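You operate a simulated robot arm through the tools that you are given. There is no shell and no other tool. Be economical: measure what you need, move in short steps, check, and stop when the job is done.

You run a simulated two-armed robot. Do the job below in one go: nothing can be reset, and whatever is moved stays where it is left.

Task
Start a small nut on the bare tank stud, clear the counter, then run it to 9 Nm.
Fine: middle generator; start it by hand; nut from the white tray on the cart, blue air driver; let it hang again.

Only the result counts: the job must be done as asked and must still hold three seconds after the hand-in. Knocking over, shifting, dropping, spilling or breaking anything else fails it.

Robot
Two 7-joint arms with two-finger parallel grippers on one trunk, on a base that drives. Base frame: it is fixed to the floor where the robot stands at the start and does not move with it; the origin is under the middle of the robot, x ahead of it, y to its left, z up. Readings come in cm, degrees, newtons and seconds.
The left shoulder is at the start at [2.4, 17.4, 145.8], the right one opposite. With the tool pointing down near the work surface each hand reaches from about 10 to 48 cm from the robot's upright axis, wherever it stands, measured 20 degrees to its own side. Places, roughly: back left tank stud of the middle generator [-110, 110, 120]; back right tank stud of the middle generator [-90, 110, 120]; bar knob of the blue box [-60, 50, 70]; blue air driver (5x5x30 cm) [-60, 40, 150]; blue key of the blue box [-50, 50, 70]; front left tank stud of the middle generator [-110, 80, 120]; front right tank stud of the middle generator [-90, 80, 120]; round knob of the blue box [-70, 50, 70]; small nut (2x2x2 cm) [60, -10, 80]. Payload 3.6 kg a hand.
The TCP of each hand is the grasp point between the finger pads, 3 cm short of the fingertips. In the tool frame z runs along the fingers and y along their closing line. Largest opening 11 cm; finger width 2, thickness 1; the body of the gripper, 4.8 by 11.2 cm, starts 5.5 cm behind the TCP.
Orientation is told as [roll, pitch, yaw] about the base's x, y, z axes, in that order, counted from this pose: with the fingers straight down and closing along the base's y, the tool's x points along the base's -x, its y along +y and its z along -z.

Tools
- The arms move only by the tool play_rows. It takes "left_steps", "right_steps" or both (then of equal length, played together; a hand with none holds still); each is a list of rows, each a list of 7 numbers: the shift along the tool's x, y, z in mm, then the turn, a rotation vector about the tool's x, y, z in degrees, then the finger opening in mm, from 0 to 110. In form: [[x, y, z, ax, ay, az, jaw], ...]. A call has 1 to 10 rows; each row is the pose to reach, as a shift and turn from the pose commanded when the call began, along the tool's axes at that moment. A row lasts 0.2 s, in which the tool goes at most 5 cm and 8.6 degrees; a call with a longer step from one row to the next is refused whole, and so is a gripper value outside its range. Where a pose cannot be reached the arm comes as near as it can. A force on the tool above 40 N (or 10 N above the force at the start of the call, whichever is more), or a blocked arm, ends the call early, and 0.2 s more pass. Each finger travels about 15.3 cm/s and halts on what it meets, pressing with about 42 N; the grip force reading is that of the motor and also rises with nothing between the fingers. The clock runs only during rows and for 0.2 s after the last one: add rows that repeat a pose to give the fingers time. It gives the time, the measured TCP pose, the force on the tool (base axes), the opening and the grip force at its end, in the units of the frame above (readings bear some noise), with the torque about the TCP (base axes, N m) and any sound that the robot's microphone picked up.
- Cameras (640 x 400 px; columns grow to the right, rows downward): "scene" is now at [5.67, 9.33, 164.44]; the picture's right is [0.91, -0.42, -0.00], its down [-0.22, -0.48, -0.85] and it looks along [0.36, 0.77, -0.53] (base axes); focal length 214 px, centre (320, 200). "left" rides on the left gripper at [7.2, -1.7, -10.3] in its tool frame; the picture's right is [0.23, 0.97, 0.00], its down [-0.76, 0.18, -0.62] and it looks along [-0.61, 0.14, 0.78] (tool axes); focal length 222 px, centre (320, 200). "right" rides on the right gripper at [7.2, 1.7, -10.3] in its tool frame; the picture's right is [-0.23, 0.97, 0.00], its down [-0.76, -0.18, -0.62] and it looks along [-0.61, -0.14, 0.78] (tool axes); focal length 222 px, centre (320, 200).
- capture(camera): a new picture of that camera. It takes no simulated time.
- raise_lower(by): slides the trunk up (or, below 0, down) by that many cm; the arms and the scene camera ride with it, the base frame stays. It gives what a move gives, with no picture.
- roll_base(legs): drives the robot by 1 to 6 legs, each [ahead, left, turn to the left] in cm, cm and degrees, along the robot's own axes; the way and the turn of a leg run together, so that a leg with both is an arc; at most 150 cm and 180 degrees a leg. The arms and the cameras ride along, it lands a little off, and it stops where it bumps. It gives what a move gives.
- head_to(pan, tilt): turns the head with the scene camera to pan (to the left, within 86 degrees either way) and tilt (down, from -29 to 69), counted from straight ahead of the robot. It gives what a move gives.
- probe_pixels(camera, pixels): for up to 12 pixels [column, row] of the newest picture of that camera ("zoom" is the newest enlarged one), the place [x, y, z] in the base frame of the surface seen there, good to about 0.2 cm, but the place of the scene camera against the robot may be out by one fixed shift of up to 1.8 cm in any direction. It takes no simulated time.
- enlarge(camera, box): a new picture of the part [left, top, right, bottom] of that camera's present view, enlarged. It takes no simulated time.
- close_job(): hands the job in; it is judged then, once.

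Go step by step. Measure first, check grasps and placings, and put right what went wrong. The budget is 80 turns and 70 pictures, counting those below and the enlarged ones. Unless the task says otherwise, let go and move clear before handing in, and close with one line.

The tools are called by a JSON object that holds its "api" and its "payload". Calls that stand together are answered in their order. play_rows: Moves the arms, as the interface text tells. Its arguments: {"type":"object","properties":{"left_steps":{"type":"array","items":{"type":"array","items":{"type":"number"}}},"right_steps":{"type":"array","items":{"type":"array","items":{"type":"number"}}}},"required":[]} The other tools are called the same way: raise_lower (by) slides the trunk up or down; roll_base (legs) drives the base; head_to (pan, tilt) turns the head that bears the scene camera; capture (camera) takes a picture; probe_pixels (camera, pixels) gives the place of the surface under pixels of a picture; enlarge (camera, box) takes an enlarged picture of a part of a camera's view; close_job () hands the job in.

At the start:

```text
time_s: 0.0
left_ee_pos: [31.13, 47.63, 163.81]
left_orientation: [0.0, 0.0, 0.0]
left_wrist_force: [-0.4, 0.5, 0.8]
left_moment: [-0.04, 0.02, 0.01]
left_finger_gap: 11.01
left_grip_force: 0.0
right_ee_pos: [28.49, 2.76, 167.83]
right_orientation: [0.3, -0.1, -0.2]
right_wrist_force: [0.1, 0.2, 0.4]
right_moment: [0.0, 0.03, 0.0]
right_finger_gap: 10.98
right_grip_force: 0.1
trunk travel left (down, up): [-57.2, 19.1]
robot x, y, heading: [0.08, -0.01, 0.2]
head pan, tilt: [65.2, 31.9]
```

scene: 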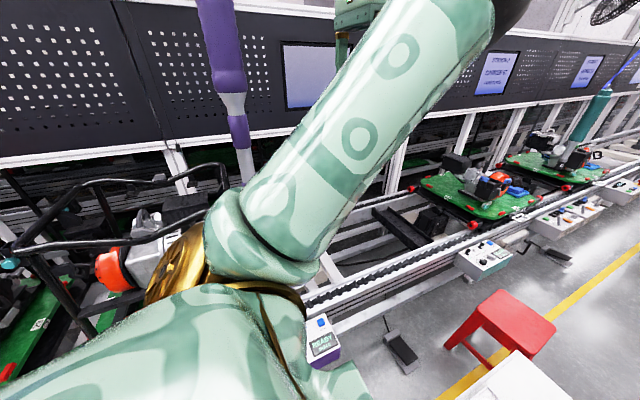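
right: 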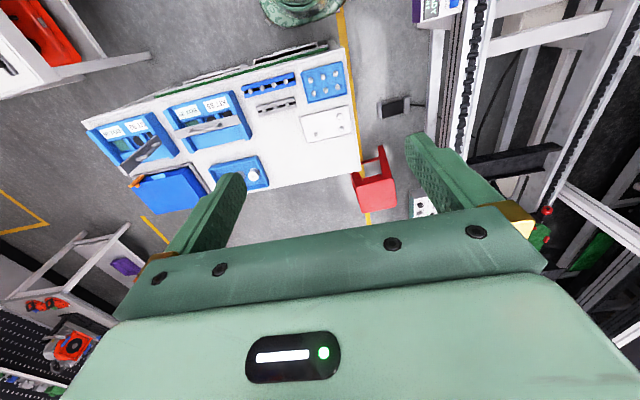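
left: 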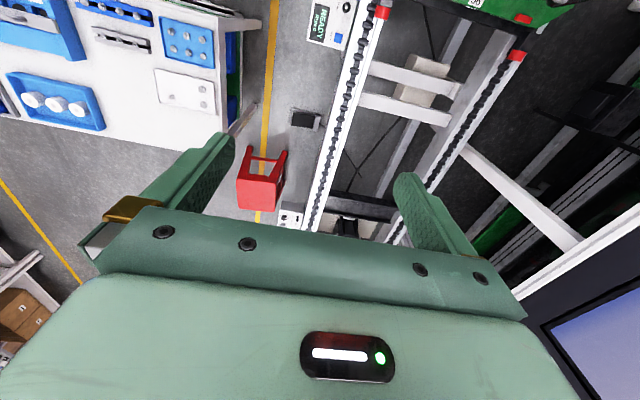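

The left arm blocks much of the scene view. The right picture shows the cart with blue and white trays around px (220,130), so I'll turn the head to the cart.

{"api": "head_to", "payload": {"pan": -5, "tilt": 50}}

{"api": "capture", "payload": {"camera": "scene"}}

```text
time_s: 1.4
left_ee_pos: [31.24, 47.67, 163.94]
left_orientation: [0.0, 0.1, 0.0]
left_wrist_force: [-0.5, 0.1, -0.3]
left_moment: [0.03, 0.02, 0.02]
left_finger_gap: 10.98
left_grip_force: 0.1
right_ee_pos: [28.39, 2.8, 167.77]
right_orientation: [0.3, 0.0, -0.2]
right_wrist_force: [-0.1, -1.0, -0.1]
right_moment: [0.01, 0.01, -0.02]
right_finger_gap: 11.03
right_grip_force: 0.1
trunk travel left (down, up): [-57.2, 19.1]
robot x, y, heading: [-0.15, 0.04, 0.1]
head pan, tilt: [-5.0, 50.0]
```

```text
66 pictures are left
```

scene: 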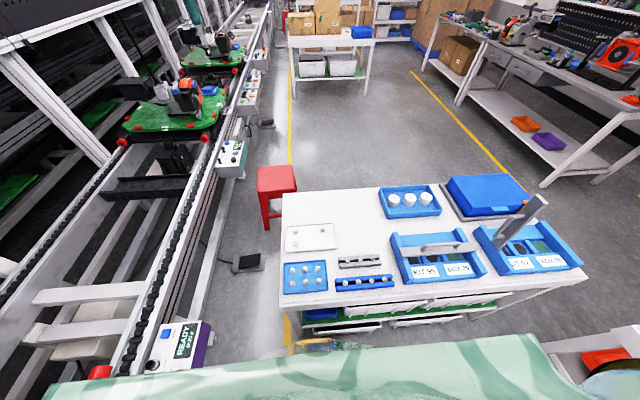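

The cart is ahead, with a white tray at px (310,237) and a blue nut tray at (305,277). I'll zoom in there.

{"api": "enlarge", "payload": {"camera": "scene", "box": [270, 210, 400, 300]}}

{"api": "enlarge", "payload": {"camera": "scene", "box": [80, 0, 300, 140]}}

{"api": "probe_pixels", "payload": {"camera": "scene", "pixels": [[310, 237], [293, 241], [322, 231], [305, 277], [285, 195], [285, 305], [185, 350], [240, 155], [360, 262], [360, 282]]}}

```text
4.44 times, centred on (335, 255) of scene
```

zoom: 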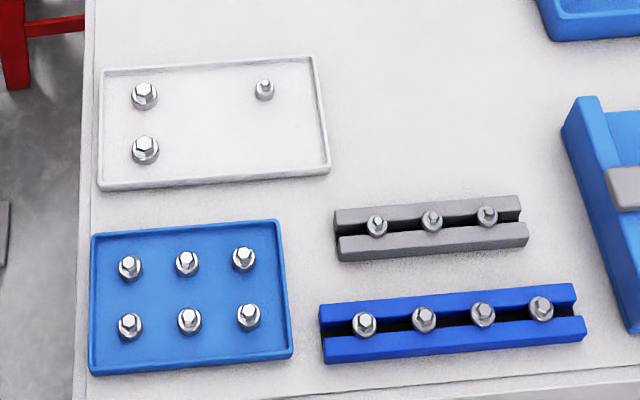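

```text
2.86 times, centred on (190, 70) of scene
```

zoom: 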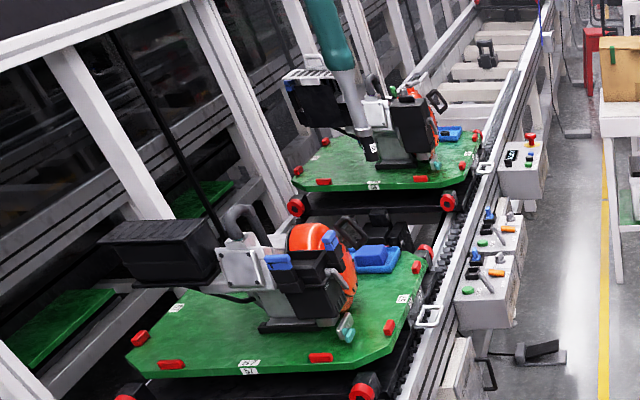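

```text
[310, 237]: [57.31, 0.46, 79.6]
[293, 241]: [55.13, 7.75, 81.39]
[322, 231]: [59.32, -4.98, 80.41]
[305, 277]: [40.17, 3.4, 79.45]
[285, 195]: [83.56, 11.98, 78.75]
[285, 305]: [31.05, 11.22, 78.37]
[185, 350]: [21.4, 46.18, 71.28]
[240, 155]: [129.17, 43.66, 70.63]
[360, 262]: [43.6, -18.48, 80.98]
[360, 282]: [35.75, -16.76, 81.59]
```

The white tray holds two big nuts and one small one, which is at zoom px (264,89), about [59.3,-5,80]. I'll look down at my own base against the cart to judge the clearance.

{"api": "head_to", "payload": {"pan": 0, "tilt": 69}}

{"api": "capture", "payload": {"camera": "scene"}}

{"api": "probe_pixels", "payload": {"camera": "right", "pixels": [[250, 175], [322, 108], [340, 160], [300, 20], [327, 118], [327, 133]]}}

{"api": "enlarge", "payload": {"camera": "right", "box": [230, 40, 370, 200]}}

```text
time_s: 2.2
left_ee_pos: [31.23, 47.77, 163.87]
left_orientation: [0.2, 0.0, 0.1]
left_wrist_force: [-0.5, 0.3, -0.3]
left_moment: [0.02, 0.03, -0.01]
left_finger_gap: 10.97
left_grip_force: 0.1
right_ee_pos: [28.27, 2.75, 167.86]
right_orientation: [0.3, 0.0, -0.3]
right_wrist_force: [0.2, 0.5, 0.1]
right_moment: [-0.03, 0.0, 0.02]
right_finger_gap: 10.98
right_grip_force: 0.1
trunk travel left (down, up): [-57.2, 19.1]
robot x, y, heading: [-0.04, 0.08, -0.3]
head pan, tilt: [0.0, 68.8]
```

```text
63 pictures are left
```

scene: 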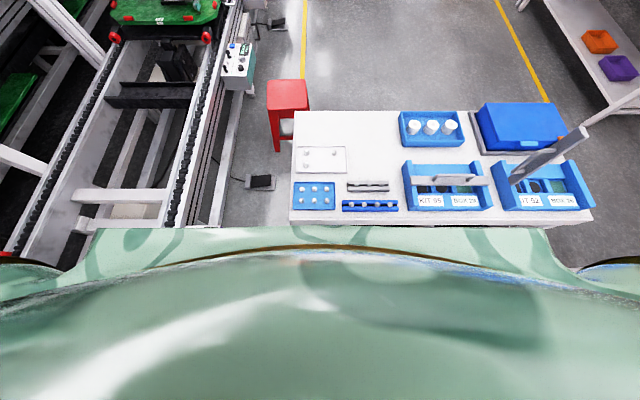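

```text
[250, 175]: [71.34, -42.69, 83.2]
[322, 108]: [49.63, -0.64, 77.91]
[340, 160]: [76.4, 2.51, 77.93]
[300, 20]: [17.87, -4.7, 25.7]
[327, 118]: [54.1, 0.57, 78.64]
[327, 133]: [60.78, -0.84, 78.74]
```

```text
2.50 times, centred on (300, 120) of right
```

zoom: 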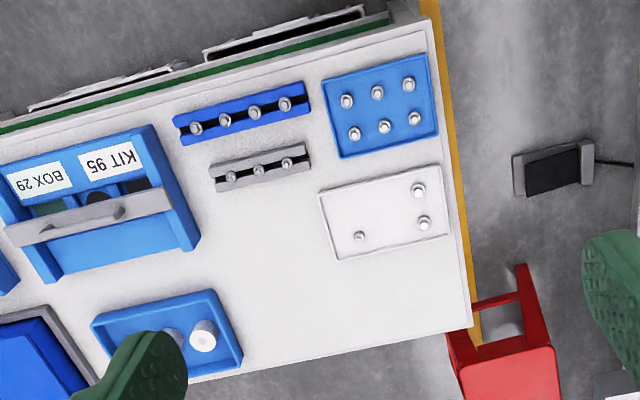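

The zoom shows the small nut at (360,236). My base, the green bulge at the top of the right view, ends near x=18. I'll probe the nut and the cart edge.

{"api": "probe_pixels", "payload": {"camera": "zoom", "pixels": [[360, 235], [361, 237], [420, 190], [424, 223], [400, 42], [200, 95], [375, 240], [440, 100]]}}

{"api": "probe_pixels", "payload": {"camera": "right", "pixels": [[300, 24], [320, 18], [280, 22], [340, 8], [265, 14]]}}

{"api": "probe_pixels", "payload": {"camera": "scene", "pixels": [[332, 153], [292, 220]]}}

```text
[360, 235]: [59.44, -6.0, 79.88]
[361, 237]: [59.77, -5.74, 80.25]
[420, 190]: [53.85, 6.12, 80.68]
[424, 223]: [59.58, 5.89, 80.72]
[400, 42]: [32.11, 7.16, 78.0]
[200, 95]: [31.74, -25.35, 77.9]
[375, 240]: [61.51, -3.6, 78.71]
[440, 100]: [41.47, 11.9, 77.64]
```

```text
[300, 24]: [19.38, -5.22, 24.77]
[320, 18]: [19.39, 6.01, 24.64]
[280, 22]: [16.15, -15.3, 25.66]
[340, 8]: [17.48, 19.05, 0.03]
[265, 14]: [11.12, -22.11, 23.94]
```

```text
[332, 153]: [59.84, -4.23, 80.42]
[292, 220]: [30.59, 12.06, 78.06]
```

My base front is near x=20, and the cart top's edge is near x=31.5. I'll check how far the lower shelf sticks out.

{"api": "probe_pixels", "payload": {"camera": "zoom", "pixels": [[340, 12], [280, 38], [230, 45], [60, 93], [100, 98], [300, 40], [395, 12], [360, 18]]}}

{"api": "raise_lower", "payload": {"by": -15}}

```text
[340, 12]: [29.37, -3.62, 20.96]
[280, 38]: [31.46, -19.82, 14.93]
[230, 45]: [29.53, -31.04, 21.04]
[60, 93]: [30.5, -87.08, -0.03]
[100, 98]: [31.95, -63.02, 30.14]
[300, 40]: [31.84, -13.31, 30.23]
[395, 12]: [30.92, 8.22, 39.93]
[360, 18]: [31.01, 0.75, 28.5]
```

```text
time_s: 4.0
left_ee_pos: [31.12, 47.69, 148.99]
left_orientation: [0.2, 0.0, 0.0]
left_wrist_force: [-0.3, 0.6, 0.1]
left_moment: [0.03, -0.01, -0.01]
left_finger_gap: 11.0
left_grip_force: 0.0
right_ee_pos: [28.31, 2.76, 152.82]
right_orientation: [0.3, -0.1, -0.1]
right_wrist_force: [0.0, 0.4, 0.6]
right_moment: [0.02, -0.02, -0.04]
right_finger_gap: 10.99
right_grip_force: 0.1
trunk travel left (down, up): [-42.2, 34.1]
robot x, y, heading: [0.08, 0.1, -0.1]
head pan, tilt: [0.0, 68.8]
```

The lower shelf bins reach x≈29 at z 21, so I'll drive only about 7 cm ahead and 9 left.

{"api": "roll_base", "payload": {"legs": [[7, 9, 0]]}}

{"api": "play_rows", "payload": {"right_steps": [[0, 0, 50, 0, 0, 0, 110], [-50, 0, 80, 0, 0, 0, 110], [-100, 0, 110, 0, 0, 0, 110], [-130, 0, 150, 0, 0, 0, 110], [-160, 0, 190, 0, 0, 0, 110], [-190, 0, 230, 0, 0, 0, 110], [-190, 0, 270, 0, 0, 0, 110]]}}

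```text
time_s: 5.1
left_ee_pos: [36.09, 53.36, 149.1]
left_orientation: [0.4, 0.1, -0.3]
left_wrist_force: [0.6, -2.0, -0.6]
left_moment: [0.09, 0.03, -0.03]
left_finger_gap: 11.01
left_grip_force: 0.1
right_ee_pos: [33.08, 8.36, 152.61]
right_orientation: [0.6, 0.0, -0.5]
right_wrist_force: [0.5, -1.5, 0.1]
right_moment: [0.09, 0.02, 0.01]
right_finger_gap: 11.0
right_grip_force: 0.1
trunk travel left (down, up): [-42.2, 34.1]
robot x, y, heading: [4.74, 6.15, -0.4]
head pan, tilt: [0.0, 68.8]
stopped in leg 1: the robot was blocked; the commanded pose is now the measured one
```

```text
refused: row 2 steps farther than a row can; nothing moved
```

The base was blocked at (4.7, 6.2). I'll see what it touched before doing anything else.

{"api": "capture", "payload": {"camera": "right"}}

{"api": "capture", "payload": {"camera": "left"}}

{"api": "capture", "payload": {"camera": "scene"}}

```text
61 pictures are left
```

right: 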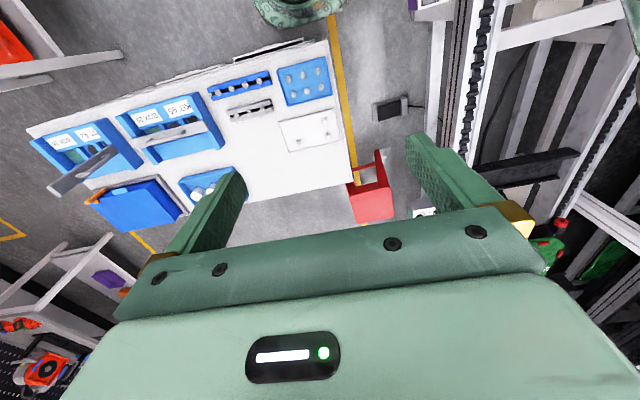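

```text
60 pictures are left
```

left: 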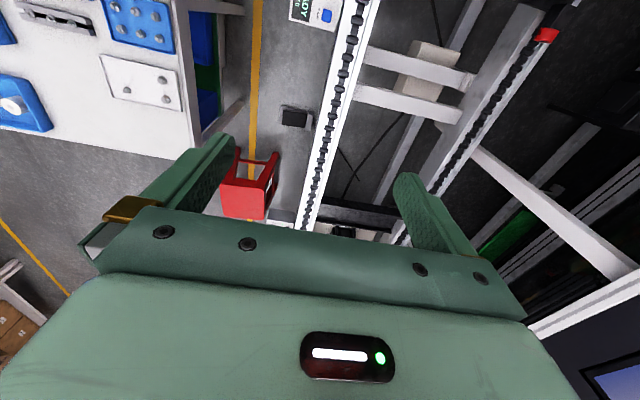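

```text
59 pictures are left
```

scene: 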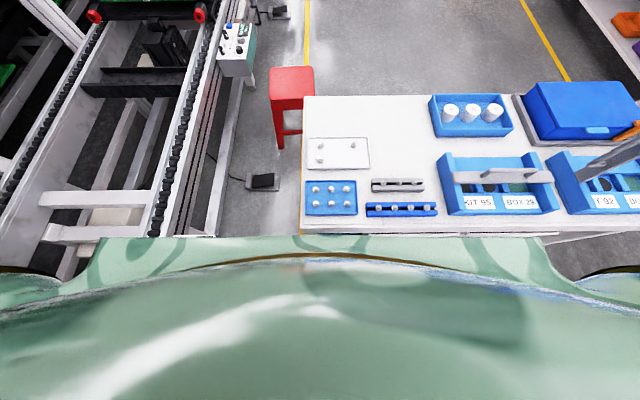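

I'll check the cart edge for shift and measure the gaps around my base.

{"api": "probe_pixels", "payload": {"camera": "right", "pixels": [[325, 42], [240, 65], [297, 26], [325, 17], [345, 8], [272, 22], [275, 43], [300, 39], [333, 125], [440, 10], [420, 15]]}}

{"api": "enlarge", "payload": {"camera": "right", "box": [220, 0, 480, 150]}}

```text
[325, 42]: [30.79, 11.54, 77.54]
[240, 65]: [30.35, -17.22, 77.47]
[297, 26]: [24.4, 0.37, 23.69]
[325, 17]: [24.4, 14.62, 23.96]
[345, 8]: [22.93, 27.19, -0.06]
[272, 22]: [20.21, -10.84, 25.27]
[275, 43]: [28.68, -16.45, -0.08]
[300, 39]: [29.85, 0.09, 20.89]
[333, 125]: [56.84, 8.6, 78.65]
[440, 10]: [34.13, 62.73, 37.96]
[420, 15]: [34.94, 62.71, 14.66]
```

```text
2.46 times, centred on (350, 75) of right
```

zoom: 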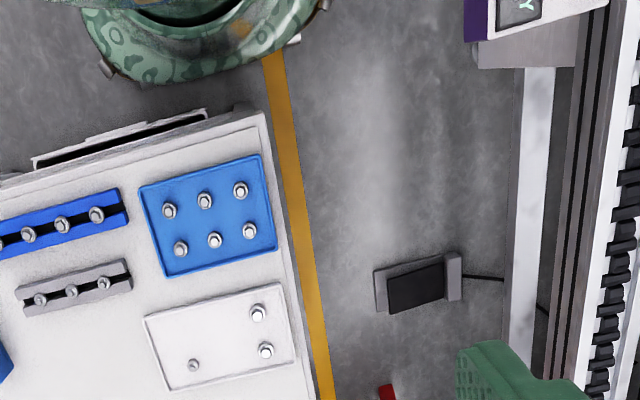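

The base front (24.5) still shows a 5 cm gap to the bins. I'll check whether some other part of my body is closer.

{"api": "probe_pixels", "payload": {"camera": "scene", "pixels": [[320, 240], [320, 255], [100, 255], [10, 275], [110, 240], [540, 240], [305, 235], [353, 143], [630, 275]]}}

{"api": "probe_pixels", "payload": {"camera": "zoom", "pixels": [[105, 68], [150, 80], [270, 40], [320, 8], [200, 112], [40, 160], [265, 115], [194, 365], [470, 30]]}}

```text
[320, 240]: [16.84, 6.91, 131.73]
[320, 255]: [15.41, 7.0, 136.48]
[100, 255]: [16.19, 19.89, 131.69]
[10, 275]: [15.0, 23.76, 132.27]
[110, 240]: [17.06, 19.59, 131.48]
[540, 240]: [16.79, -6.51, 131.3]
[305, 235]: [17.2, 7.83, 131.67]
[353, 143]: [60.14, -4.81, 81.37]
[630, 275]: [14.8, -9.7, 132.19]
```

```text
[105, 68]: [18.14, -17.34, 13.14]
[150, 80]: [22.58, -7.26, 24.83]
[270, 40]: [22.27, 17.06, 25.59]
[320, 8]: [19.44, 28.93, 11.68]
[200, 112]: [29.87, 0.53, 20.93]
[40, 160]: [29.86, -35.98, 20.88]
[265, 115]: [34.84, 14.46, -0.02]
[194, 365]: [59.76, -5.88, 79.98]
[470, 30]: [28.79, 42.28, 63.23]
```

The nut hasn't moved. The blocker may be the left arm against the hanging purple driver, so I'll look left.

{"api": "head_to", "payload": {"pan": 75, "tilt": 10}}

{"api": "capture", "payload": {"camera": "scene"}}

```text
time_s: 6.5
left_ee_pos: [35.89, 54.18, 148.88]
left_orientation: [0.0, 0.1, -0.1]
left_wrist_force: [0.5, 0.5, 0.1]
left_moment: [0.01, -0.01, 0.0]
left_finger_gap: 11.02
left_grip_force: 0.0
right_ee_pos: [32.8, 9.35, 152.68]
right_orientation: [0.3, 0.0, -0.4]
right_wrist_force: [-0.1, 0.0, -0.7]
right_moment: [0.0, 0.01, 0.02]
right_finger_gap: 11.01
right_grip_force: 0.1
trunk travel left (down, up): [-42.2, 34.1]
robot x, y, heading: [4.17, 6.81, -0.0]
head pan, tilt: [75.0, 10.0]
```

```text
57 pictures are left
```

scene: 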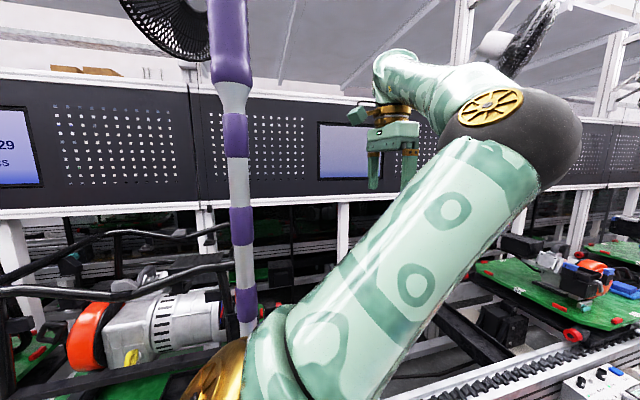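

The purple driver hangs next to my left shoulder; I'll probe its distance.

{"api": "probe_pixels", "payload": {"camera": "scene", "pixels": [[238, 150], [243, 250], [247, 310], [230, 40], [265, 330], [250, 380], [510, 90], [400, 280], [150, 340]]}}

```text
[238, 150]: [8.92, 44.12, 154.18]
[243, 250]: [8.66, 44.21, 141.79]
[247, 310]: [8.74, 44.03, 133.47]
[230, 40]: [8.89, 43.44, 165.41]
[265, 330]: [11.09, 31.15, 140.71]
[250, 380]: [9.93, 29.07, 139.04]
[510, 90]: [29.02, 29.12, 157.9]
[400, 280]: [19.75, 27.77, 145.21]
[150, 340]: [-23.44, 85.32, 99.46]
```

The purple driver hangs at (9,44), close to the left shoulder. I'll ease 4 cm right, lower the trunk, and try the right arm's reach over the cart.

{"api": "roll_base", "payload": {"legs": [[0, -4, 0]]}}

{"api": "raise_lower", "payload": {"by": -20}}

{"api": "play_rows", "payload": {"right_steps": [[-45, 0, 0, 0, 0, 0, 60], [-90, 0, 0, 0, 0, 0, 60], [-135, 0, 10, 0, 0, 0, 60], [-180, 10, 30, 0, 0, 0, 60], [-215, 40, 50, 0, 0, 0, 60], [-245, 60, 80, 0, 0, 0, 60], [-265, 90, 110, 0, 0, 0, 60], [-265, 110, 150, 0, 0, 0, 60], [-265, 110, 190, 0, 0, 0, 60], [-265, 110, 190, 0, 0, 0, 60]]}}

```text
time_s: 7.4
left_ee_pos: [35.94, 50.51, 148.76]
left_orientation: [-0.3, 0.0, -0.2]
left_wrist_force: [1.0, 0.1, 0.3]
left_moment: [-0.01, -0.03, -0.03]
left_finger_gap: 10.98
left_grip_force: 0.2
right_ee_pos: [32.9, 5.55, 152.76]
right_orientation: [0.0, 0.0, -0.5]
right_wrist_force: [-0.4, -0.6, 1.0]
right_moment: [-0.01, -0.01, -0.02]
right_finger_gap: 10.99
right_grip_force: 0.0
trunk travel left (down, up): [-42.2, 34.1]
robot x, y, heading: [4.4, 2.84, -0.1]
head pan, tilt: [75.0, 10.0]
```

```text
time_s: 9.6
left_ee_pos: [35.73, 50.27, 128.93]
left_orientation: [-0.1, -0.1, -0.2]
left_wrist_force: [-0.4, -0.8, 0.0]
left_moment: [0.02, -0.03, -0.01]
left_finger_gap: 10.99
left_grip_force: 0.0
right_ee_pos: [32.81, 5.39, 132.68]
right_orientation: [0.3, -0.1, -0.4]
right_wrist_force: [-0.1, 1.0, 0.2]
right_moment: [0.02, -0.02, 0.01]
right_finger_gap: 11.02
right_grip_force: 0.0
trunk travel left (down, up): [-22.2, 54.1]
robot x, y, heading: [4.63, 2.34, -0.1]
head pan, tilt: [75.0, 10.0]
```

```text
refused: row 4 steps farther than a row can; nothing moved
```

With the trunk lowered, I'll replan with smaller steps and the right sign, since the nut lies toward -y of the hand.

{"api": "play_rows", "payload": {"right_steps": [[-45, 0, 0, 0, 0, 0, 60], [-90, -10, 0, 0, 0, 0, 60], [-135, -25, 10, 0, 0, 0, 60], [-175, -40, 30, 0, 0, 0, 60], [-210, -60, 55, 0, 0, 0, 60], [-240, -75, 85, 0, 0, 0, 60], [-260, -95, 120, 0, 0, 0, 60], [-268, -110, 160, 0, 0, 0, 60], [-268, -113, 205, 0, 0, 0, 60], [-268, -113, 250, 0, 0, 0, 60]]}}

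{"api": "capture", "payload": {"camera": "right"}}

```text
time_s: 11.8
left_ee_pos: [35.82, 50.28, 128.82]
left_orientation: [0.1, -0.2, -0.2]
left_wrist_force: [-0.5, -0.1, 0.0]
left_moment: [0.02, -0.03, -0.01]
left_finger_gap: 10.97
left_grip_force: 0.1
right_ee_pos: [59.79, -6.36, 107.76]
right_orientation: [0.3, -0.2, -0.4]
right_wrist_force: [0.8, 0.3, -0.1]
right_moment: [-0.02, -0.04, 0.01]
right_finger_gap: 5.95
right_grip_force: 0.0
right hand out of reach, approached as far as the arm can: row 2, 3, 4, 5, 6, 7, 8
trunk travel left (down, up): [-22.2, 54.1]
robot x, y, heading: [4.53, 2.75, -0.3]
head pan, tilt: [75.0, 10.0]
```

```text
56 pictures are left
```

right: 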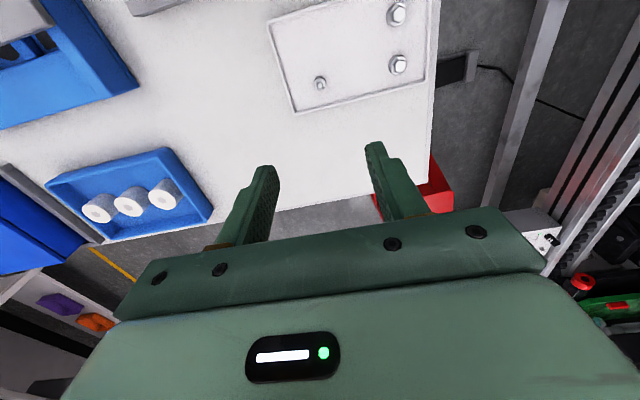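

The hand reached (59.8,-6.4,107.8), with the nut at px (320,83). I'll zoom for precision.

{"api": "enlarge", "payload": {"camera": "right", "box": [290, 60, 354, 100]}}

{"api": "probe_pixels", "payload": {"camera": "right", "pixels": [[320, 79], [320, 83], [320, 87], [335, 83], [305, 83]]}}

```text
10.00 times, centred on (322, 80) of right
```

zoom: 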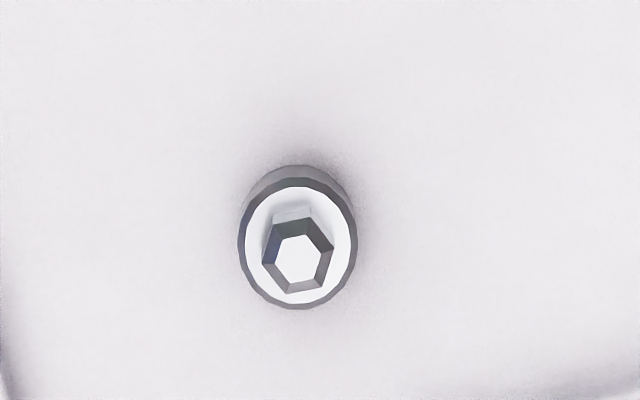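

```text
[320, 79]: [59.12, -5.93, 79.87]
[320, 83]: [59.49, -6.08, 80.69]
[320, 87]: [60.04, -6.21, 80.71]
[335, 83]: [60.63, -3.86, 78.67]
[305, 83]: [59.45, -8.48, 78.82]
```

It is a flanged cap nut. I'll probe the flange and hex heights.

{"api": "probe_pixels", "payload": {"camera": "zoom", "pixels": [[298, 262], [298, 225], [325, 245], [270, 255], [295, 290], [345, 240], [250, 250], [298, 300], [290, 215], [300, 172], [298, 320]]}}

```text
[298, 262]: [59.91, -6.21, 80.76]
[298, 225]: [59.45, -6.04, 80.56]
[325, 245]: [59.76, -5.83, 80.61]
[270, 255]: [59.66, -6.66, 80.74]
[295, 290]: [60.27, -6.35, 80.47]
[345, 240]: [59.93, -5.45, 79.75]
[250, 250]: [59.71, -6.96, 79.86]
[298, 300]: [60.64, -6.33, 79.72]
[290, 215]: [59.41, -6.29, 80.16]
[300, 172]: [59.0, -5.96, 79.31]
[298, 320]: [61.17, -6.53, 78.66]
```

The nut centre is (59.85,-6.2). The flange spans z 78.7–79.75 and the hex top is at 80.75. I'll go down to just above it with a 4 cm opening.

{"api": "play_rows", "payload": {"right_steps": [[0, 1, 45, 0, 0, 0, 40], [0, 1, 90, 0, 0, 0, 40], [0, 1, 135, 0, 0, 0, 40], [0, 1, 175, 0, 0, 0, 40], [0, 1, 205, 0, 0, 0, 40], [0, 1, 220, 0, 0, 0, 40], [0, 1, 220, 0, 0, 0, 40]]}}

{"api": "capture", "payload": {"camera": "right"}}

```text
time_s: 13.4
left_ee_pos: [35.93, 50.31, 128.89]
left_orientation: [-0.2, 0.0, -0.2]
left_wrist_force: [-0.1, 0.3, -0.3]
left_moment: [-0.04, -0.03, -0.02]
left_finger_gap: 11.0
left_grip_force: 0.1
right_ee_pos: [59.79, -6.07, 85.22]
right_orientation: [0.2, 0.0, -0.4]
right_wrist_force: [-0.7, 0.6, -0.2]
right_moment: [0.02, 0.01, 0.0]
right_finger_gap: 3.98
right_grip_force: 0.1
trunk travel left (down, up): [-22.2, 54.1]
robot x, y, heading: [4.92, 2.97, -0.5]
head pan, tilt: [75.0, 10.0]
```

```text
54 pictures are left
```

right: 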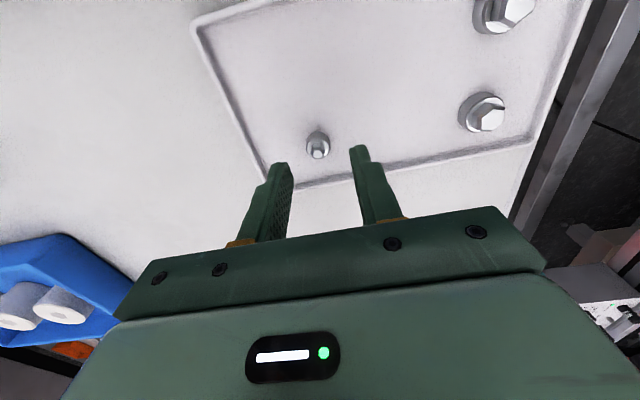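

The nut at px (318,147) lies centred between the fingers. I'll probe it and the fingertips.

{"api": "probe_pixels", "payload": {"camera": "right", "pixels": [[319, 149], [318, 138], [309, 147], [327, 145], [287, 166], [353, 150], [365, 150], [276, 168]]}}

```text
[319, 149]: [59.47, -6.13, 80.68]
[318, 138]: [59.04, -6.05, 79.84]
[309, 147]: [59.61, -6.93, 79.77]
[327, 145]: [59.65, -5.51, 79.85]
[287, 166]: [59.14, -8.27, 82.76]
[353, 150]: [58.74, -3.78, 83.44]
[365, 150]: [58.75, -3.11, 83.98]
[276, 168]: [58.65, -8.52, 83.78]
```

All is aligned. I'll descend 32 mm, close, and lift slightly.

{"api": "play_rows", "payload": {"right_steps": [[0, -1, 16, 0, 0, 0, 40], [0, -1, 31, 0, 0, 0, 40], [0, -1, 31, 0, 0, 0, 30], [0, -1, 31, 0, 0, 0, 15], [0, -1, 31, 0, 0, 0, 5], [0, -1, 31, 0, 0, 0, 5], [0, -1, 31, 0, 0, 0, 5]]}}

```text
time_s: 15.0
left_ee_pos: [35.97, 50.22, 128.78]
left_orientation: [-0.1, -0.1, -0.2]
left_wrist_force: [0.2, 0.1, -0.1]
left_moment: [0.01, -0.01, -0.01]
left_finger_gap: 11.0
left_grip_force: 0.1
right_ee_pos: [59.53, -6.13, 82.43]
right_orientation: [0.2, 0.0, -0.5]
right_wrist_force: [-0.3, 0.6, 0.0]
right_moment: [-0.01, 0.01, 0.03]
right_finger_gap: 1.58
right_grip_force: 42.3
trunk travel left (down, up): [-22.2, 54.1]
robot x, y, heading: [4.34, 2.62, -0.1]
head pan, tilt: [75.0, 10.0]
```

The fingers hold the flange (gap 1.58) but only about 3 mm deep. I'll reopen, go 4 mm lower, regrasp and lift.

{"api": "play_rows", "payload": {"right_steps": [[0, 0, 0, 0, 0, 0, 25], [0, 0, 0, 0, 0, 0, 30], [0, 0, 4, 0, 0, 0, 30], [0, 0, 4, 0, 0, 0, 15], [0, 0, 4, 0, 0, 0, 5], [0, 0, 4, 0, 0, 0, 5], [0, 0, 4, 0, 0, 0, 5], [0, 0, -36, 0, 0, 0, 5], [0, 0, -76, 0, 0, 0, 5], [0, 0, -116, 0, 0, 0, 5]]}}

{"api": "enlarge", "payload": {"camera": "right", "box": [240, 60, 400, 180]}}

```text
time_s: 17.2
left_ee_pos: [35.87, 50.36, 128.84]
left_orientation: [-0.1, 0.0, -0.2]
left_wrist_force: [-0.4, 0.0, 0.4]
left_moment: [-0.01, 0.0, -0.04]
left_finger_gap: 10.99
left_grip_force: 0.1
right_ee_pos: [59.68, -5.81, 94.01]
right_orientation: [0.2, 0.0, -0.4]
right_wrist_force: [0.8, 0.1, -0.2]
right_moment: [0.01, 0.01, -0.03]
right_finger_gap: 1.61
right_grip_force: 42.8
trunk travel left (down, up): [-22.2, 54.1]
robot x, y, heading: [4.56, 2.71, -0.2]
head pan, tilt: [75.0, 10.0]
```

```text
3.33 times, centred on (320, 120) of right
```

zoom: 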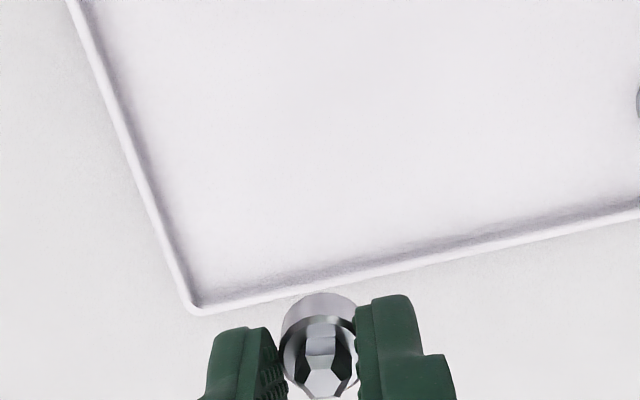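

The nut is firmly held at the fingertips, with its bottom about 3.3 cm below the TCP. I'll retract and raise the right hand, then look to the right and behind before driving.

{"api": "play_rows", "payload": {"right_steps": [[0, 0, -45, 0, 0, 0, 5], [0, 0, -90, 0, 0, 0, 5], [0, 0, -135, 0, 0, 0, 5], [0, 0, -180, 0, 0, 0, 5], [0, 0, -225, 0, 0, 0, 5], [45, 0, -245, 0, 0, 0, 5], [90, 0, -255, 0, 0, 0, 5], [135, 0, -260, 0, 0, 0, 5], [180, 0, -265, 0, 0, 0, 5], [225, 0, -265, 0, 0, 0, 5]]}}

{"api": "raise_lower", "payload": {"by": 25}}

{"api": "head_to", "payload": {"pan": -80, "tilt": 45}}

{"api": "capture", "payload": {"camera": "scene"}}

```text
time_s: 19.4
left_ee_pos: [35.89, 50.22, 128.86]
left_orientation: [-0.2, 0.0, -0.1]
left_wrist_force: [-1.0, -0.2, -0.1]
left_moment: [0.02, -0.02, 0.0]
left_finger_gap: 11.0
left_grip_force: 0.1
right_ee_pos: [37.17, -6.04, 120.54]
right_orientation: [0.3, 0.0, -0.3]
right_wrist_force: [-0.5, -0.1, 0.9]
right_moment: [0.02, -0.01, 0.01]
right_finger_gap: 1.61
right_grip_force: 41.9
trunk travel left (down, up): [-22.2, 54.1]
robot x, y, heading: [4.64, 2.74, -0.5]
head pan, tilt: [75.0, 10.0]
```

```text
time_s: 22.0
left_ee_pos: [35.91, 50.31, 153.82]
left_orientation: [-0.1, 0.0, -0.2]
left_wrist_force: [-0.5, -0.9, 0.3]
left_moment: [0.01, 0.02, -0.03]
left_finger_gap: 10.99
left_grip_force: 0.0
right_ee_pos: [37.21, -5.88, 145.63]
right_orientation: [0.2, 0.1, -0.3]
right_wrist_force: [-0.2, -0.1, 0.1]
right_moment: [0.0, -0.01, -0.01]
right_finger_gap: 1.59
right_grip_force: 41.8
trunk travel left (down, up): [-47.2, 29.1]
robot x, y, heading: [4.41, 2.56, -0.6]
head pan, tilt: [75.0, 10.0]
```

```text
time_s: 24.4
left_ee_pos: [35.88, 50.3, 153.75]
left_orientation: [-0.2, -0.1, -0.1]
left_wrist_force: [-0.7, -0.9, -0.4]
left_moment: [0.0, 0.01, -0.04]
left_finger_gap: 11.01
left_grip_force: 0.1
right_ee_pos: [37.1, -5.89, 145.69]
right_orientation: [0.1, 0.0, -0.4]
right_wrist_force: [-0.3, -0.1, -0.7]
right_moment: [0.02, -0.02, -0.01]
right_finger_gap: 1.6
right_grip_force: 42.4
trunk travel left (down, up): [-47.2, 29.1]
robot x, y, heading: [4.62, 2.64, -0.4]
head pan, tilt: [-80.0, 45.0]
```

```text
52 pictures are left
```

scene: 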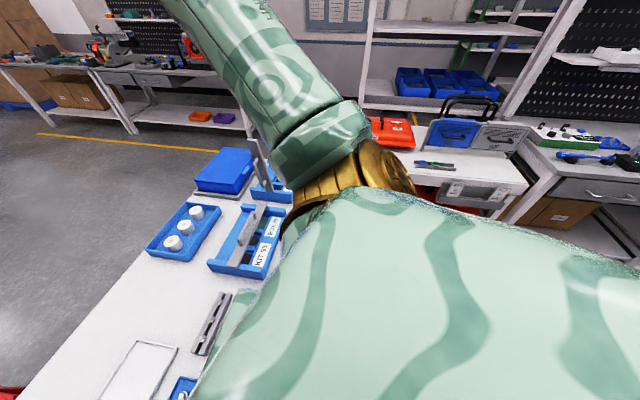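

{"api": "probe_pixels", "payload": {"camera": "scene", "pixels": [[490, 205], [620, 230], [520, 185], [400, 170], [560, 170], [635, 180], [610, 262]]}}

```text
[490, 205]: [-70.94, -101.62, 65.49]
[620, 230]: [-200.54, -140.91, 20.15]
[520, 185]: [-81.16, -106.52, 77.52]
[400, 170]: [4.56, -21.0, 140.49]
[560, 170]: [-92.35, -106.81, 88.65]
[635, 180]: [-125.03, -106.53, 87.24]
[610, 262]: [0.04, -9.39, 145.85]
```

Furniture on the right begins near y≈-100, so there's room behind me. I'll go back a little, then right to clear the purple driver, further back, and turn left to face the line.

{"api": "roll_base", "payload": {"legs": [[-4, 0, 0], [0, -34, 0], [-50, 0, 0], [0, 0, 90]]}}

{"api": "head_to", "payload": {"pan": 40, "tilt": 25}}

{"api": "capture", "payload": {"camera": "scene"}}

```text
time_s: 33.6
left_ee_pos: [-97.9, -2.66, 153.74]
left_orientation: [0.0, 0.1, 93.1]
left_wrist_force: [-0.1, -0.4, -0.4]
left_moment: [0.02, 0.0, 0.01]
left_finger_gap: 10.98
left_grip_force: 0.1
right_ee_pos: [-42.12, 1.67, 145.7]
right_orientation: [0.2, 0.0, 93.0]
right_wrist_force: [0.1, 0.0, -0.9]
right_moment: [0.02, -0.01, -0.04]
right_finger_gap: 1.64
right_grip_force: 42.2
trunk travel left (down, up): [-47.2, 29.1]
robot x, y, heading: [-48.6, -31.34, 93.0]
head pan, tilt: [-80.0, 45.0]
```

```text
time_s: 35.6
left_ee_pos: [-98.03, -2.76, 153.9]
left_orientation: [-0.1, -0.1, 93.0]
left_wrist_force: [0.3, 0.8, 0.3]
left_moment: [0.0, 0.01, -0.01]
left_finger_gap: 10.99
left_grip_force: 0.0
right_ee_pos: [-41.86, 1.69, 145.68]
right_orientation: [0.1, 0.0, 92.9]
right_wrist_force: [-0.2, -0.6, -0.4]
right_moment: [0.02, -0.02, -0.01]
right_finger_gap: 1.59
right_grip_force: 41.5
trunk travel left (down, up): [-47.2, 29.1]
robot x, y, heading: [-48.38, -31.59, 92.9]
head pan, tilt: [40.0, 25.0]
```

```text
51 pictures are left
```

scene: 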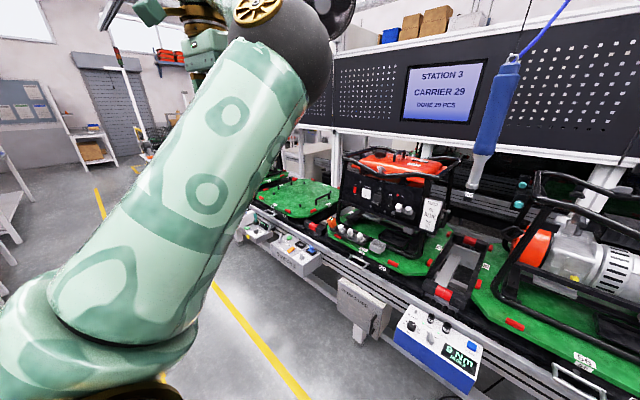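

Good view: the blue driver is at (497,120), the blue box at (440,345) and the middle generator at (385,190). I'll zoom on the box, the station screen and the generator.

{"api": "enlarge", "payload": {"camera": "scene", "box": [385, 295, 495, 395]}}

{"api": "enlarge", "payload": {"camera": "scene", "box": [325, 135, 465, 275]}}

{"api": "probe_pixels", "payload": {"camera": "scene", "pixels": [[505, 75], [488, 140], [475, 185], [411, 323], [432, 318], [472, 347], [456, 355], [448, 330], [365, 310], [400, 165]]}}

```text
4.00 times, centred on (440, 345) of scene
```

zoom: 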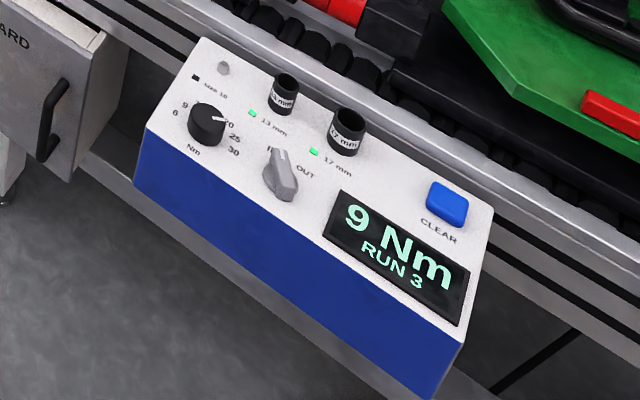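

```text
2.86 times, centred on (395, 205) of scene
```

zoom: 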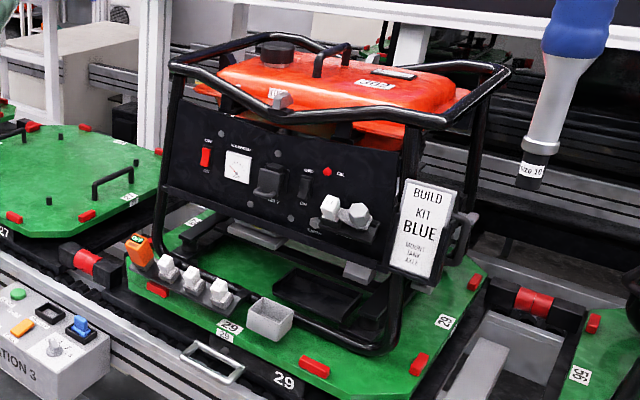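

```text
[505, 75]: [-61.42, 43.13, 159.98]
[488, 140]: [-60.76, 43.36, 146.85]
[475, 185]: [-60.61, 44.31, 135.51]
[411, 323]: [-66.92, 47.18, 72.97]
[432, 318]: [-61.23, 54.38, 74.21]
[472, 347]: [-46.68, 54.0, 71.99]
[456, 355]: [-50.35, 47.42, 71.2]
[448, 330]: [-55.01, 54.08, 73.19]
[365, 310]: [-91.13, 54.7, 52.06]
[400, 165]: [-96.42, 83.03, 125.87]
```

The display reads "9 Nm RUN 3" and there's a blue CLEAR key. The empty size-10 slot suggests the driver already carries the 10 mm socket. I'll zoom tighter on the dials, the driver tip and the tank top.

{"api": "enlarge", "payload": {"camera": "scene", "box": [396, 303, 446, 348]}}

{"api": "enlarge", "payload": {"camera": "scene", "box": [360, 145, 500, 215]}}

```text
8.89 times, centred on (421, 326) of scene
```

zoom: 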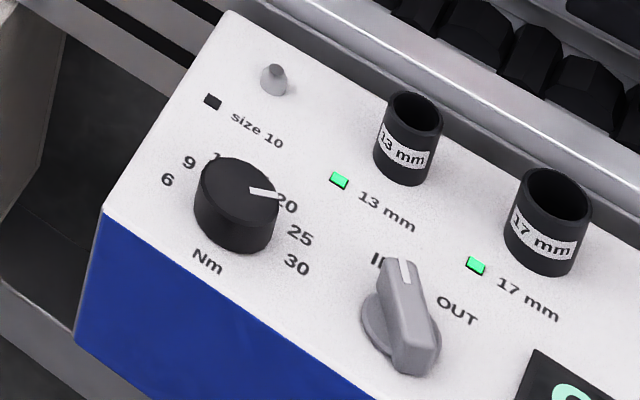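

```text
4.57 times, centred on (430, 180) of scene
```

zoom: 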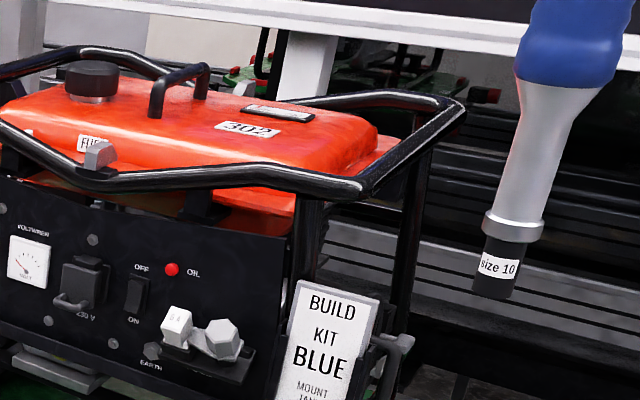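

The size 10 socket is already on the driver, the bar knob looks to be on IN, and the dial pointer seems to be near 20. First I'll drive in front of the middle generator and view its studs from above.

{"api": "roll_base", "payload": {"legs": [[0, 0, -3], [0, 58, 0], [52, 0, 0]]}}

{"api": "head_to", "payload": {"pan": -15, "tilt": 45}}

{"api": "capture", "payload": {"camera": "scene"}}

```text
time_s: 42.0
left_ee_pos: [-154.34, 52.95, 153.78]
left_orientation: [-0.1, 0.0, 89.8]
left_wrist_force: [0.1, -0.5, -0.4]
left_moment: [0.0, -0.01, -0.01]
left_finger_gap: 10.98
left_grip_force: 0.1
right_ee_pos: [-98.12, 54.05, 145.59]
right_orientation: [0.2, 0.1, 89.3]
right_wrist_force: [-0.5, 0.5, 0.4]
right_moment: [0.0, 0.04, -0.02]
right_finger_gap: 1.61
right_grip_force: 42.0
trunk travel left (down, up): [-47.2, 29.1]
robot x, y, heading: [-106.73, 21.39, 89.7]
head pan, tilt: [40.0, 25.0]
```

```text
time_s: 43.2
left_ee_pos: [-154.22, 52.98, 153.82]
left_orientation: [-0.1, -0.1, 89.7]
left_wrist_force: [-0.3, 0.5, -0.1]
left_moment: [0.0, 0.0, -0.01]
left_finger_gap: 11.01
left_grip_force: 0.0
right_ee_pos: [-98.05, 54.09, 145.61]
right_orientation: [0.2, 0.1, 89.3]
right_wrist_force: [-0.7, -0.1, -0.2]
right_moment: [-0.01, 0.02, 0.02]
right_finger_gap: 1.61
right_grip_force: 42.4
trunk travel left (down, up): [-47.2, 29.1]
robot x, y, heading: [-106.5, 21.32, 89.7]
head pan, tilt: [-15.0, 45.0]
```

```text
46 pictures are left
```

scene: 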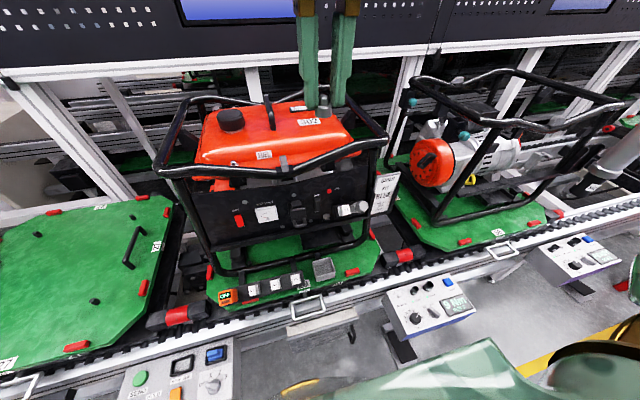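

The tank is visible at (280,135). I'll zoom in to find the studs.

{"api": "enlarge", "payload": {"camera": "scene", "box": [160, 85, 400, 235]}}

{"api": "capture", "payload": {"camera": "right"}}

```text
2.67 times, centred on (280, 160) of scene
```

zoom: 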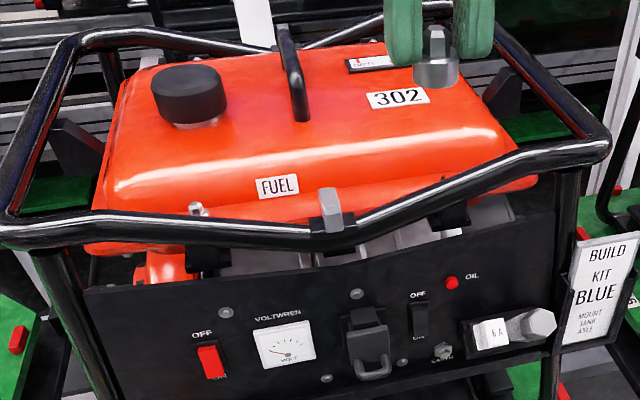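

```text
44 pictures are left
```

right: 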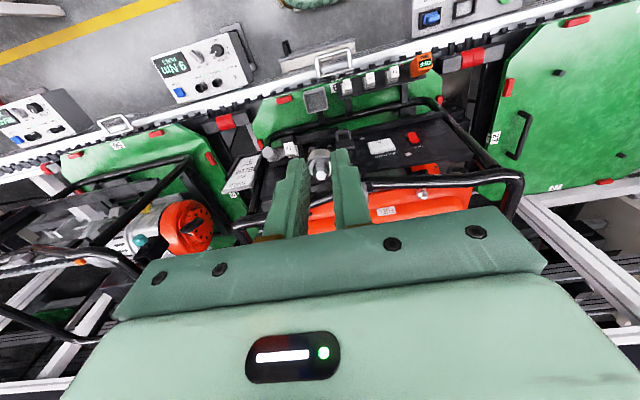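

There's a silver nut at zoom (198,210), but the frame hides the other studs. I'll bring the left camera over the tank.

{"api": "play_rows", "payload": {"left_steps": [[0, -45, 0, 0, 0, 0, 60], [0, -90, 0, 0, 0, 0, 60], [0, -135, 0, 0, 0, 0, 60], [-20, -175, 0, 0, 0, 0, 60], [-40, -215, 0, 0, 0, 0, 60], [-60, -250, 0, 0, 0, 0, 60], [-80, -275, 0, 0, 0, 0, 60], [-80, -275, 0, 0, 0, 0, 60]]}}

{"api": "capture", "payload": {"camera": "left"}}

```text
time_s: 45.0
left_ee_pos: [-143.77, 53.78, 154.36]
left_orientation: [-0.1, 0.0, 89.7]
left_wrist_force: [0.1, 0.4, -0.9]
left_moment: [0.01, 0.01, -0.01]
left_finger_gap: 5.99
left_grip_force: 0.1
left hand out of reach, approached as far as the arm can: row 3, 4, 5, 6, 7, 8
right_ee_pos: [-98.04, 54.04, 145.66]
right_orientation: [0.2, 0.0, 89.4]
right_wrist_force: [0.5, -0.3, -0.2]
right_moment: [-0.04, 0.02, 0.04]
right_finger_gap: 1.6
right_grip_force: 41.9
trunk travel left (down, up): [-47.2, 29.1]
robot x, y, heading: [-106.72, 21.64, 89.6]
head pan, tilt: [-15.0, 45.0]
```

```text
43 pictures are left
```

left: 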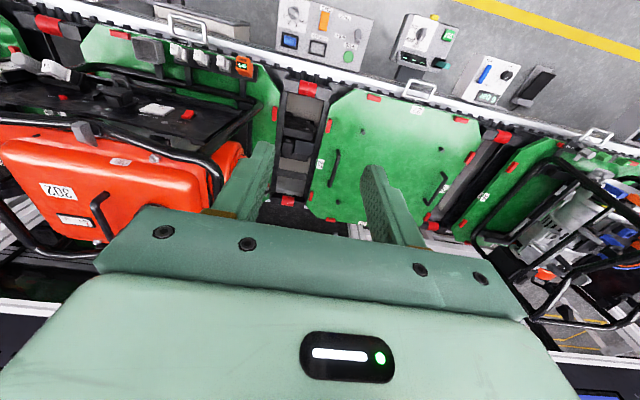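

The camera's top side faces the robot, so the hand must be farther forward to see the studs. I'll raise the trunk, drive a bit ahead, and reach forward with the right hand.

{"api": "raise_lower", "payload": {"by": 20}}

{"api": "roll_base", "payload": {"legs": [[8, 0, 0]]}}

{"api": "play_rows", "payload": {"right_steps": [[-45, 0, 0, 0, 0, 0, 5], [-90, 0, 0, 0, 0, 0, 5], [-130, 0, 0, 0, 0, 0, 5], [-170, 0, 0, 0, 0, 0, 5], [-200, 0, 0, 0, 0, 0, 5], [-200, 0, 0, 0, 0, 0, 5]]}}

{"api": "capture", "payload": {"camera": "right"}}

```text
time_s: 47.2
left_ee_pos: [-143.9, 53.79, 173.54]
left_orientation: [-0.1, 0.0, 89.7]
left_wrist_force: [-0.1, 0.0, -0.3]
left_moment: [-0.01, 0.02, 0.02]
left_finger_gap: 6.03
left_grip_force: 0.1
right_ee_pos: [-98.08, 53.97, 165.67]
right_orientation: [0.2, 0.0, 89.4]
right_wrist_force: [0.6, -0.8, 0.2]
right_moment: [0.01, -0.05, 0.0]
right_finger_gap: 1.63
right_grip_force: 42.0
trunk travel left (down, up): [-67.2, 9.1]
robot x, y, heading: [-106.79, 21.37, 89.4]
head pan, tilt: [-15.0, 45.0]
```

```text
time_s: 48.2
left_ee_pos: [-143.78, 60.24, 173.87]
left_orientation: [0.1, -0.7, 89.7]
left_wrist_force: [0.3, -1.5, 0.5]
left_moment: [0.06, 0.01, -0.03]
left_finger_gap: 6.0
left_grip_force: 0.1
right_ee_pos: [-97.97, 60.63, 166.01]
right_orientation: [0.3, -0.6, 89.5]
right_wrist_force: [0.4, -1.4, -0.4]
right_moment: [0.11, -0.01, 0.01]
right_finger_gap: 1.6
right_grip_force: 42.1
trunk travel left (down, up): [-67.2, 9.1]
robot x, y, heading: [-106.72, 29.35, 89.2]
head pan, tilt: [-15.0, 45.0]
```

```text
time_s: 49.6
left_ee_pos: [-143.76, 61.77, 173.6]
left_orientation: [-0.2, -0.1, 89.7]
left_wrist_force: [-0.5, 0.0, -0.3]
left_moment: [-0.04, -0.01, 0.0]
left_finger_gap: 5.99
left_grip_force: 0.2
right_ee_pos: [-98.71, 77.44, 160.76]
right_orientation: [0.3, 0.0, 89.6]
right_wrist_force: [-0.4, -0.4, -0.6]
right_moment: [-0.02, 0.0, -0.02]
right_finger_gap: 1.62
right_grip_force: 42.2
right hand out of reach, approached as far as the arm can: row 3, 4, 5, 6
trunk travel left (down, up): [-67.2, 9.1]
robot x, y, heading: [-106.81, 29.52, 89.6]
head pan, tilt: [-15.0, 45.0]
```

```text
42 pictures are left
```

right: 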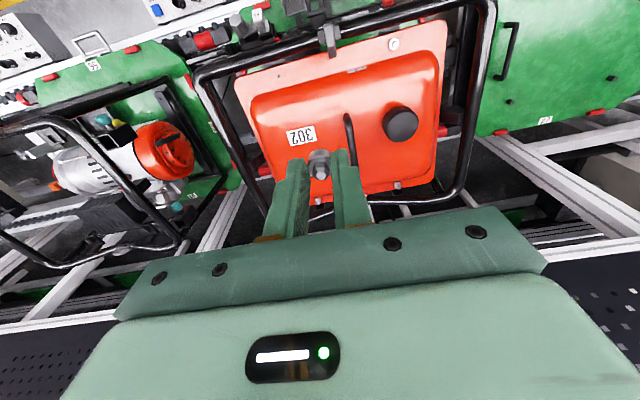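

The tank is visible from above: a shiny fastener at (393,44) and something at (397,186). I'll zoom on the corners.

{"api": "enlarge", "payload": {"camera": "right", "box": [220, 20, 460, 210]}}

{"api": "enlarge", "payload": {"camera": "right", "box": [225, 60, 275, 100]}}

```text
2.11 times, centred on (340, 115) of right
```

zoom: 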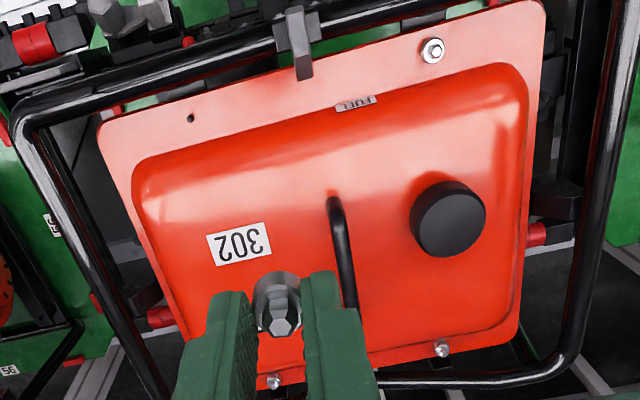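

```text
10.00 times, centred on (250, 80) of right
```

zoom: 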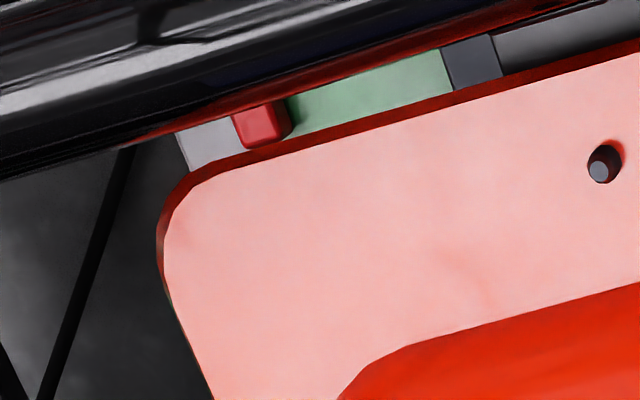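

The bare stud is the front right one, at right px (278,76). I'll probe it.

{"api": "probe_pixels", "payload": {"camera": "zoom", "pixels": [[598, 172], [600, 165], [608, 155], [560, 165], [600, 205], [620, 180], [580, 130], [450, 55], [100, 60]]}}

{"api": "enlarge", "payload": {"camera": "right", "box": [270, 71, 286, 81]}}

```text
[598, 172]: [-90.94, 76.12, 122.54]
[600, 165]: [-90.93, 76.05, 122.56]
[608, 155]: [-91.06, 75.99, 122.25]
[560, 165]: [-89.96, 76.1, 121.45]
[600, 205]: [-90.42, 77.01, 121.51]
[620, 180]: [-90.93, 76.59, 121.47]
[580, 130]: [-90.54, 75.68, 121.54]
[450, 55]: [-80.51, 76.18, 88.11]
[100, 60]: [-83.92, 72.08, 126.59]
```

```text
16.00 times, centred on (278, 76) of right
```

zoom: 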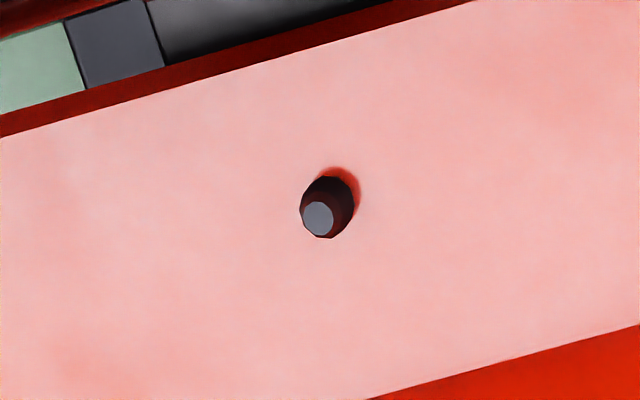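

The stud stands z 121.5–122.55 near (-91,76). I'll probe its exact centre and the frame tube beside it.

{"api": "probe_pixels", "payload": {"camera": "zoom", "pixels": [[318, 218], [312, 222], [325, 212], [330, 190], [300, 210], [350, 200], [330, 232]]}}

{"api": "probe_pixels", "payload": {"camera": "right", "pixels": [[270, 55], [272, 60], [255, 60], [290, 50], [300, 52]]}}

```text
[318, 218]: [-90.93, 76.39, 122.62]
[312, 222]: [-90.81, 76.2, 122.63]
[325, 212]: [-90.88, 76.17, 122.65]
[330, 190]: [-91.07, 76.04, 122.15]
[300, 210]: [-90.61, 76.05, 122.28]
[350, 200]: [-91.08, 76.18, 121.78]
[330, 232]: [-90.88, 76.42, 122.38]
```

```text
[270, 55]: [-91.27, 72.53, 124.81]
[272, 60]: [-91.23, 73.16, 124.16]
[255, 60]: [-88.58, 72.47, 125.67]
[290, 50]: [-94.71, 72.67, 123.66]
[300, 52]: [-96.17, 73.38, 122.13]
```

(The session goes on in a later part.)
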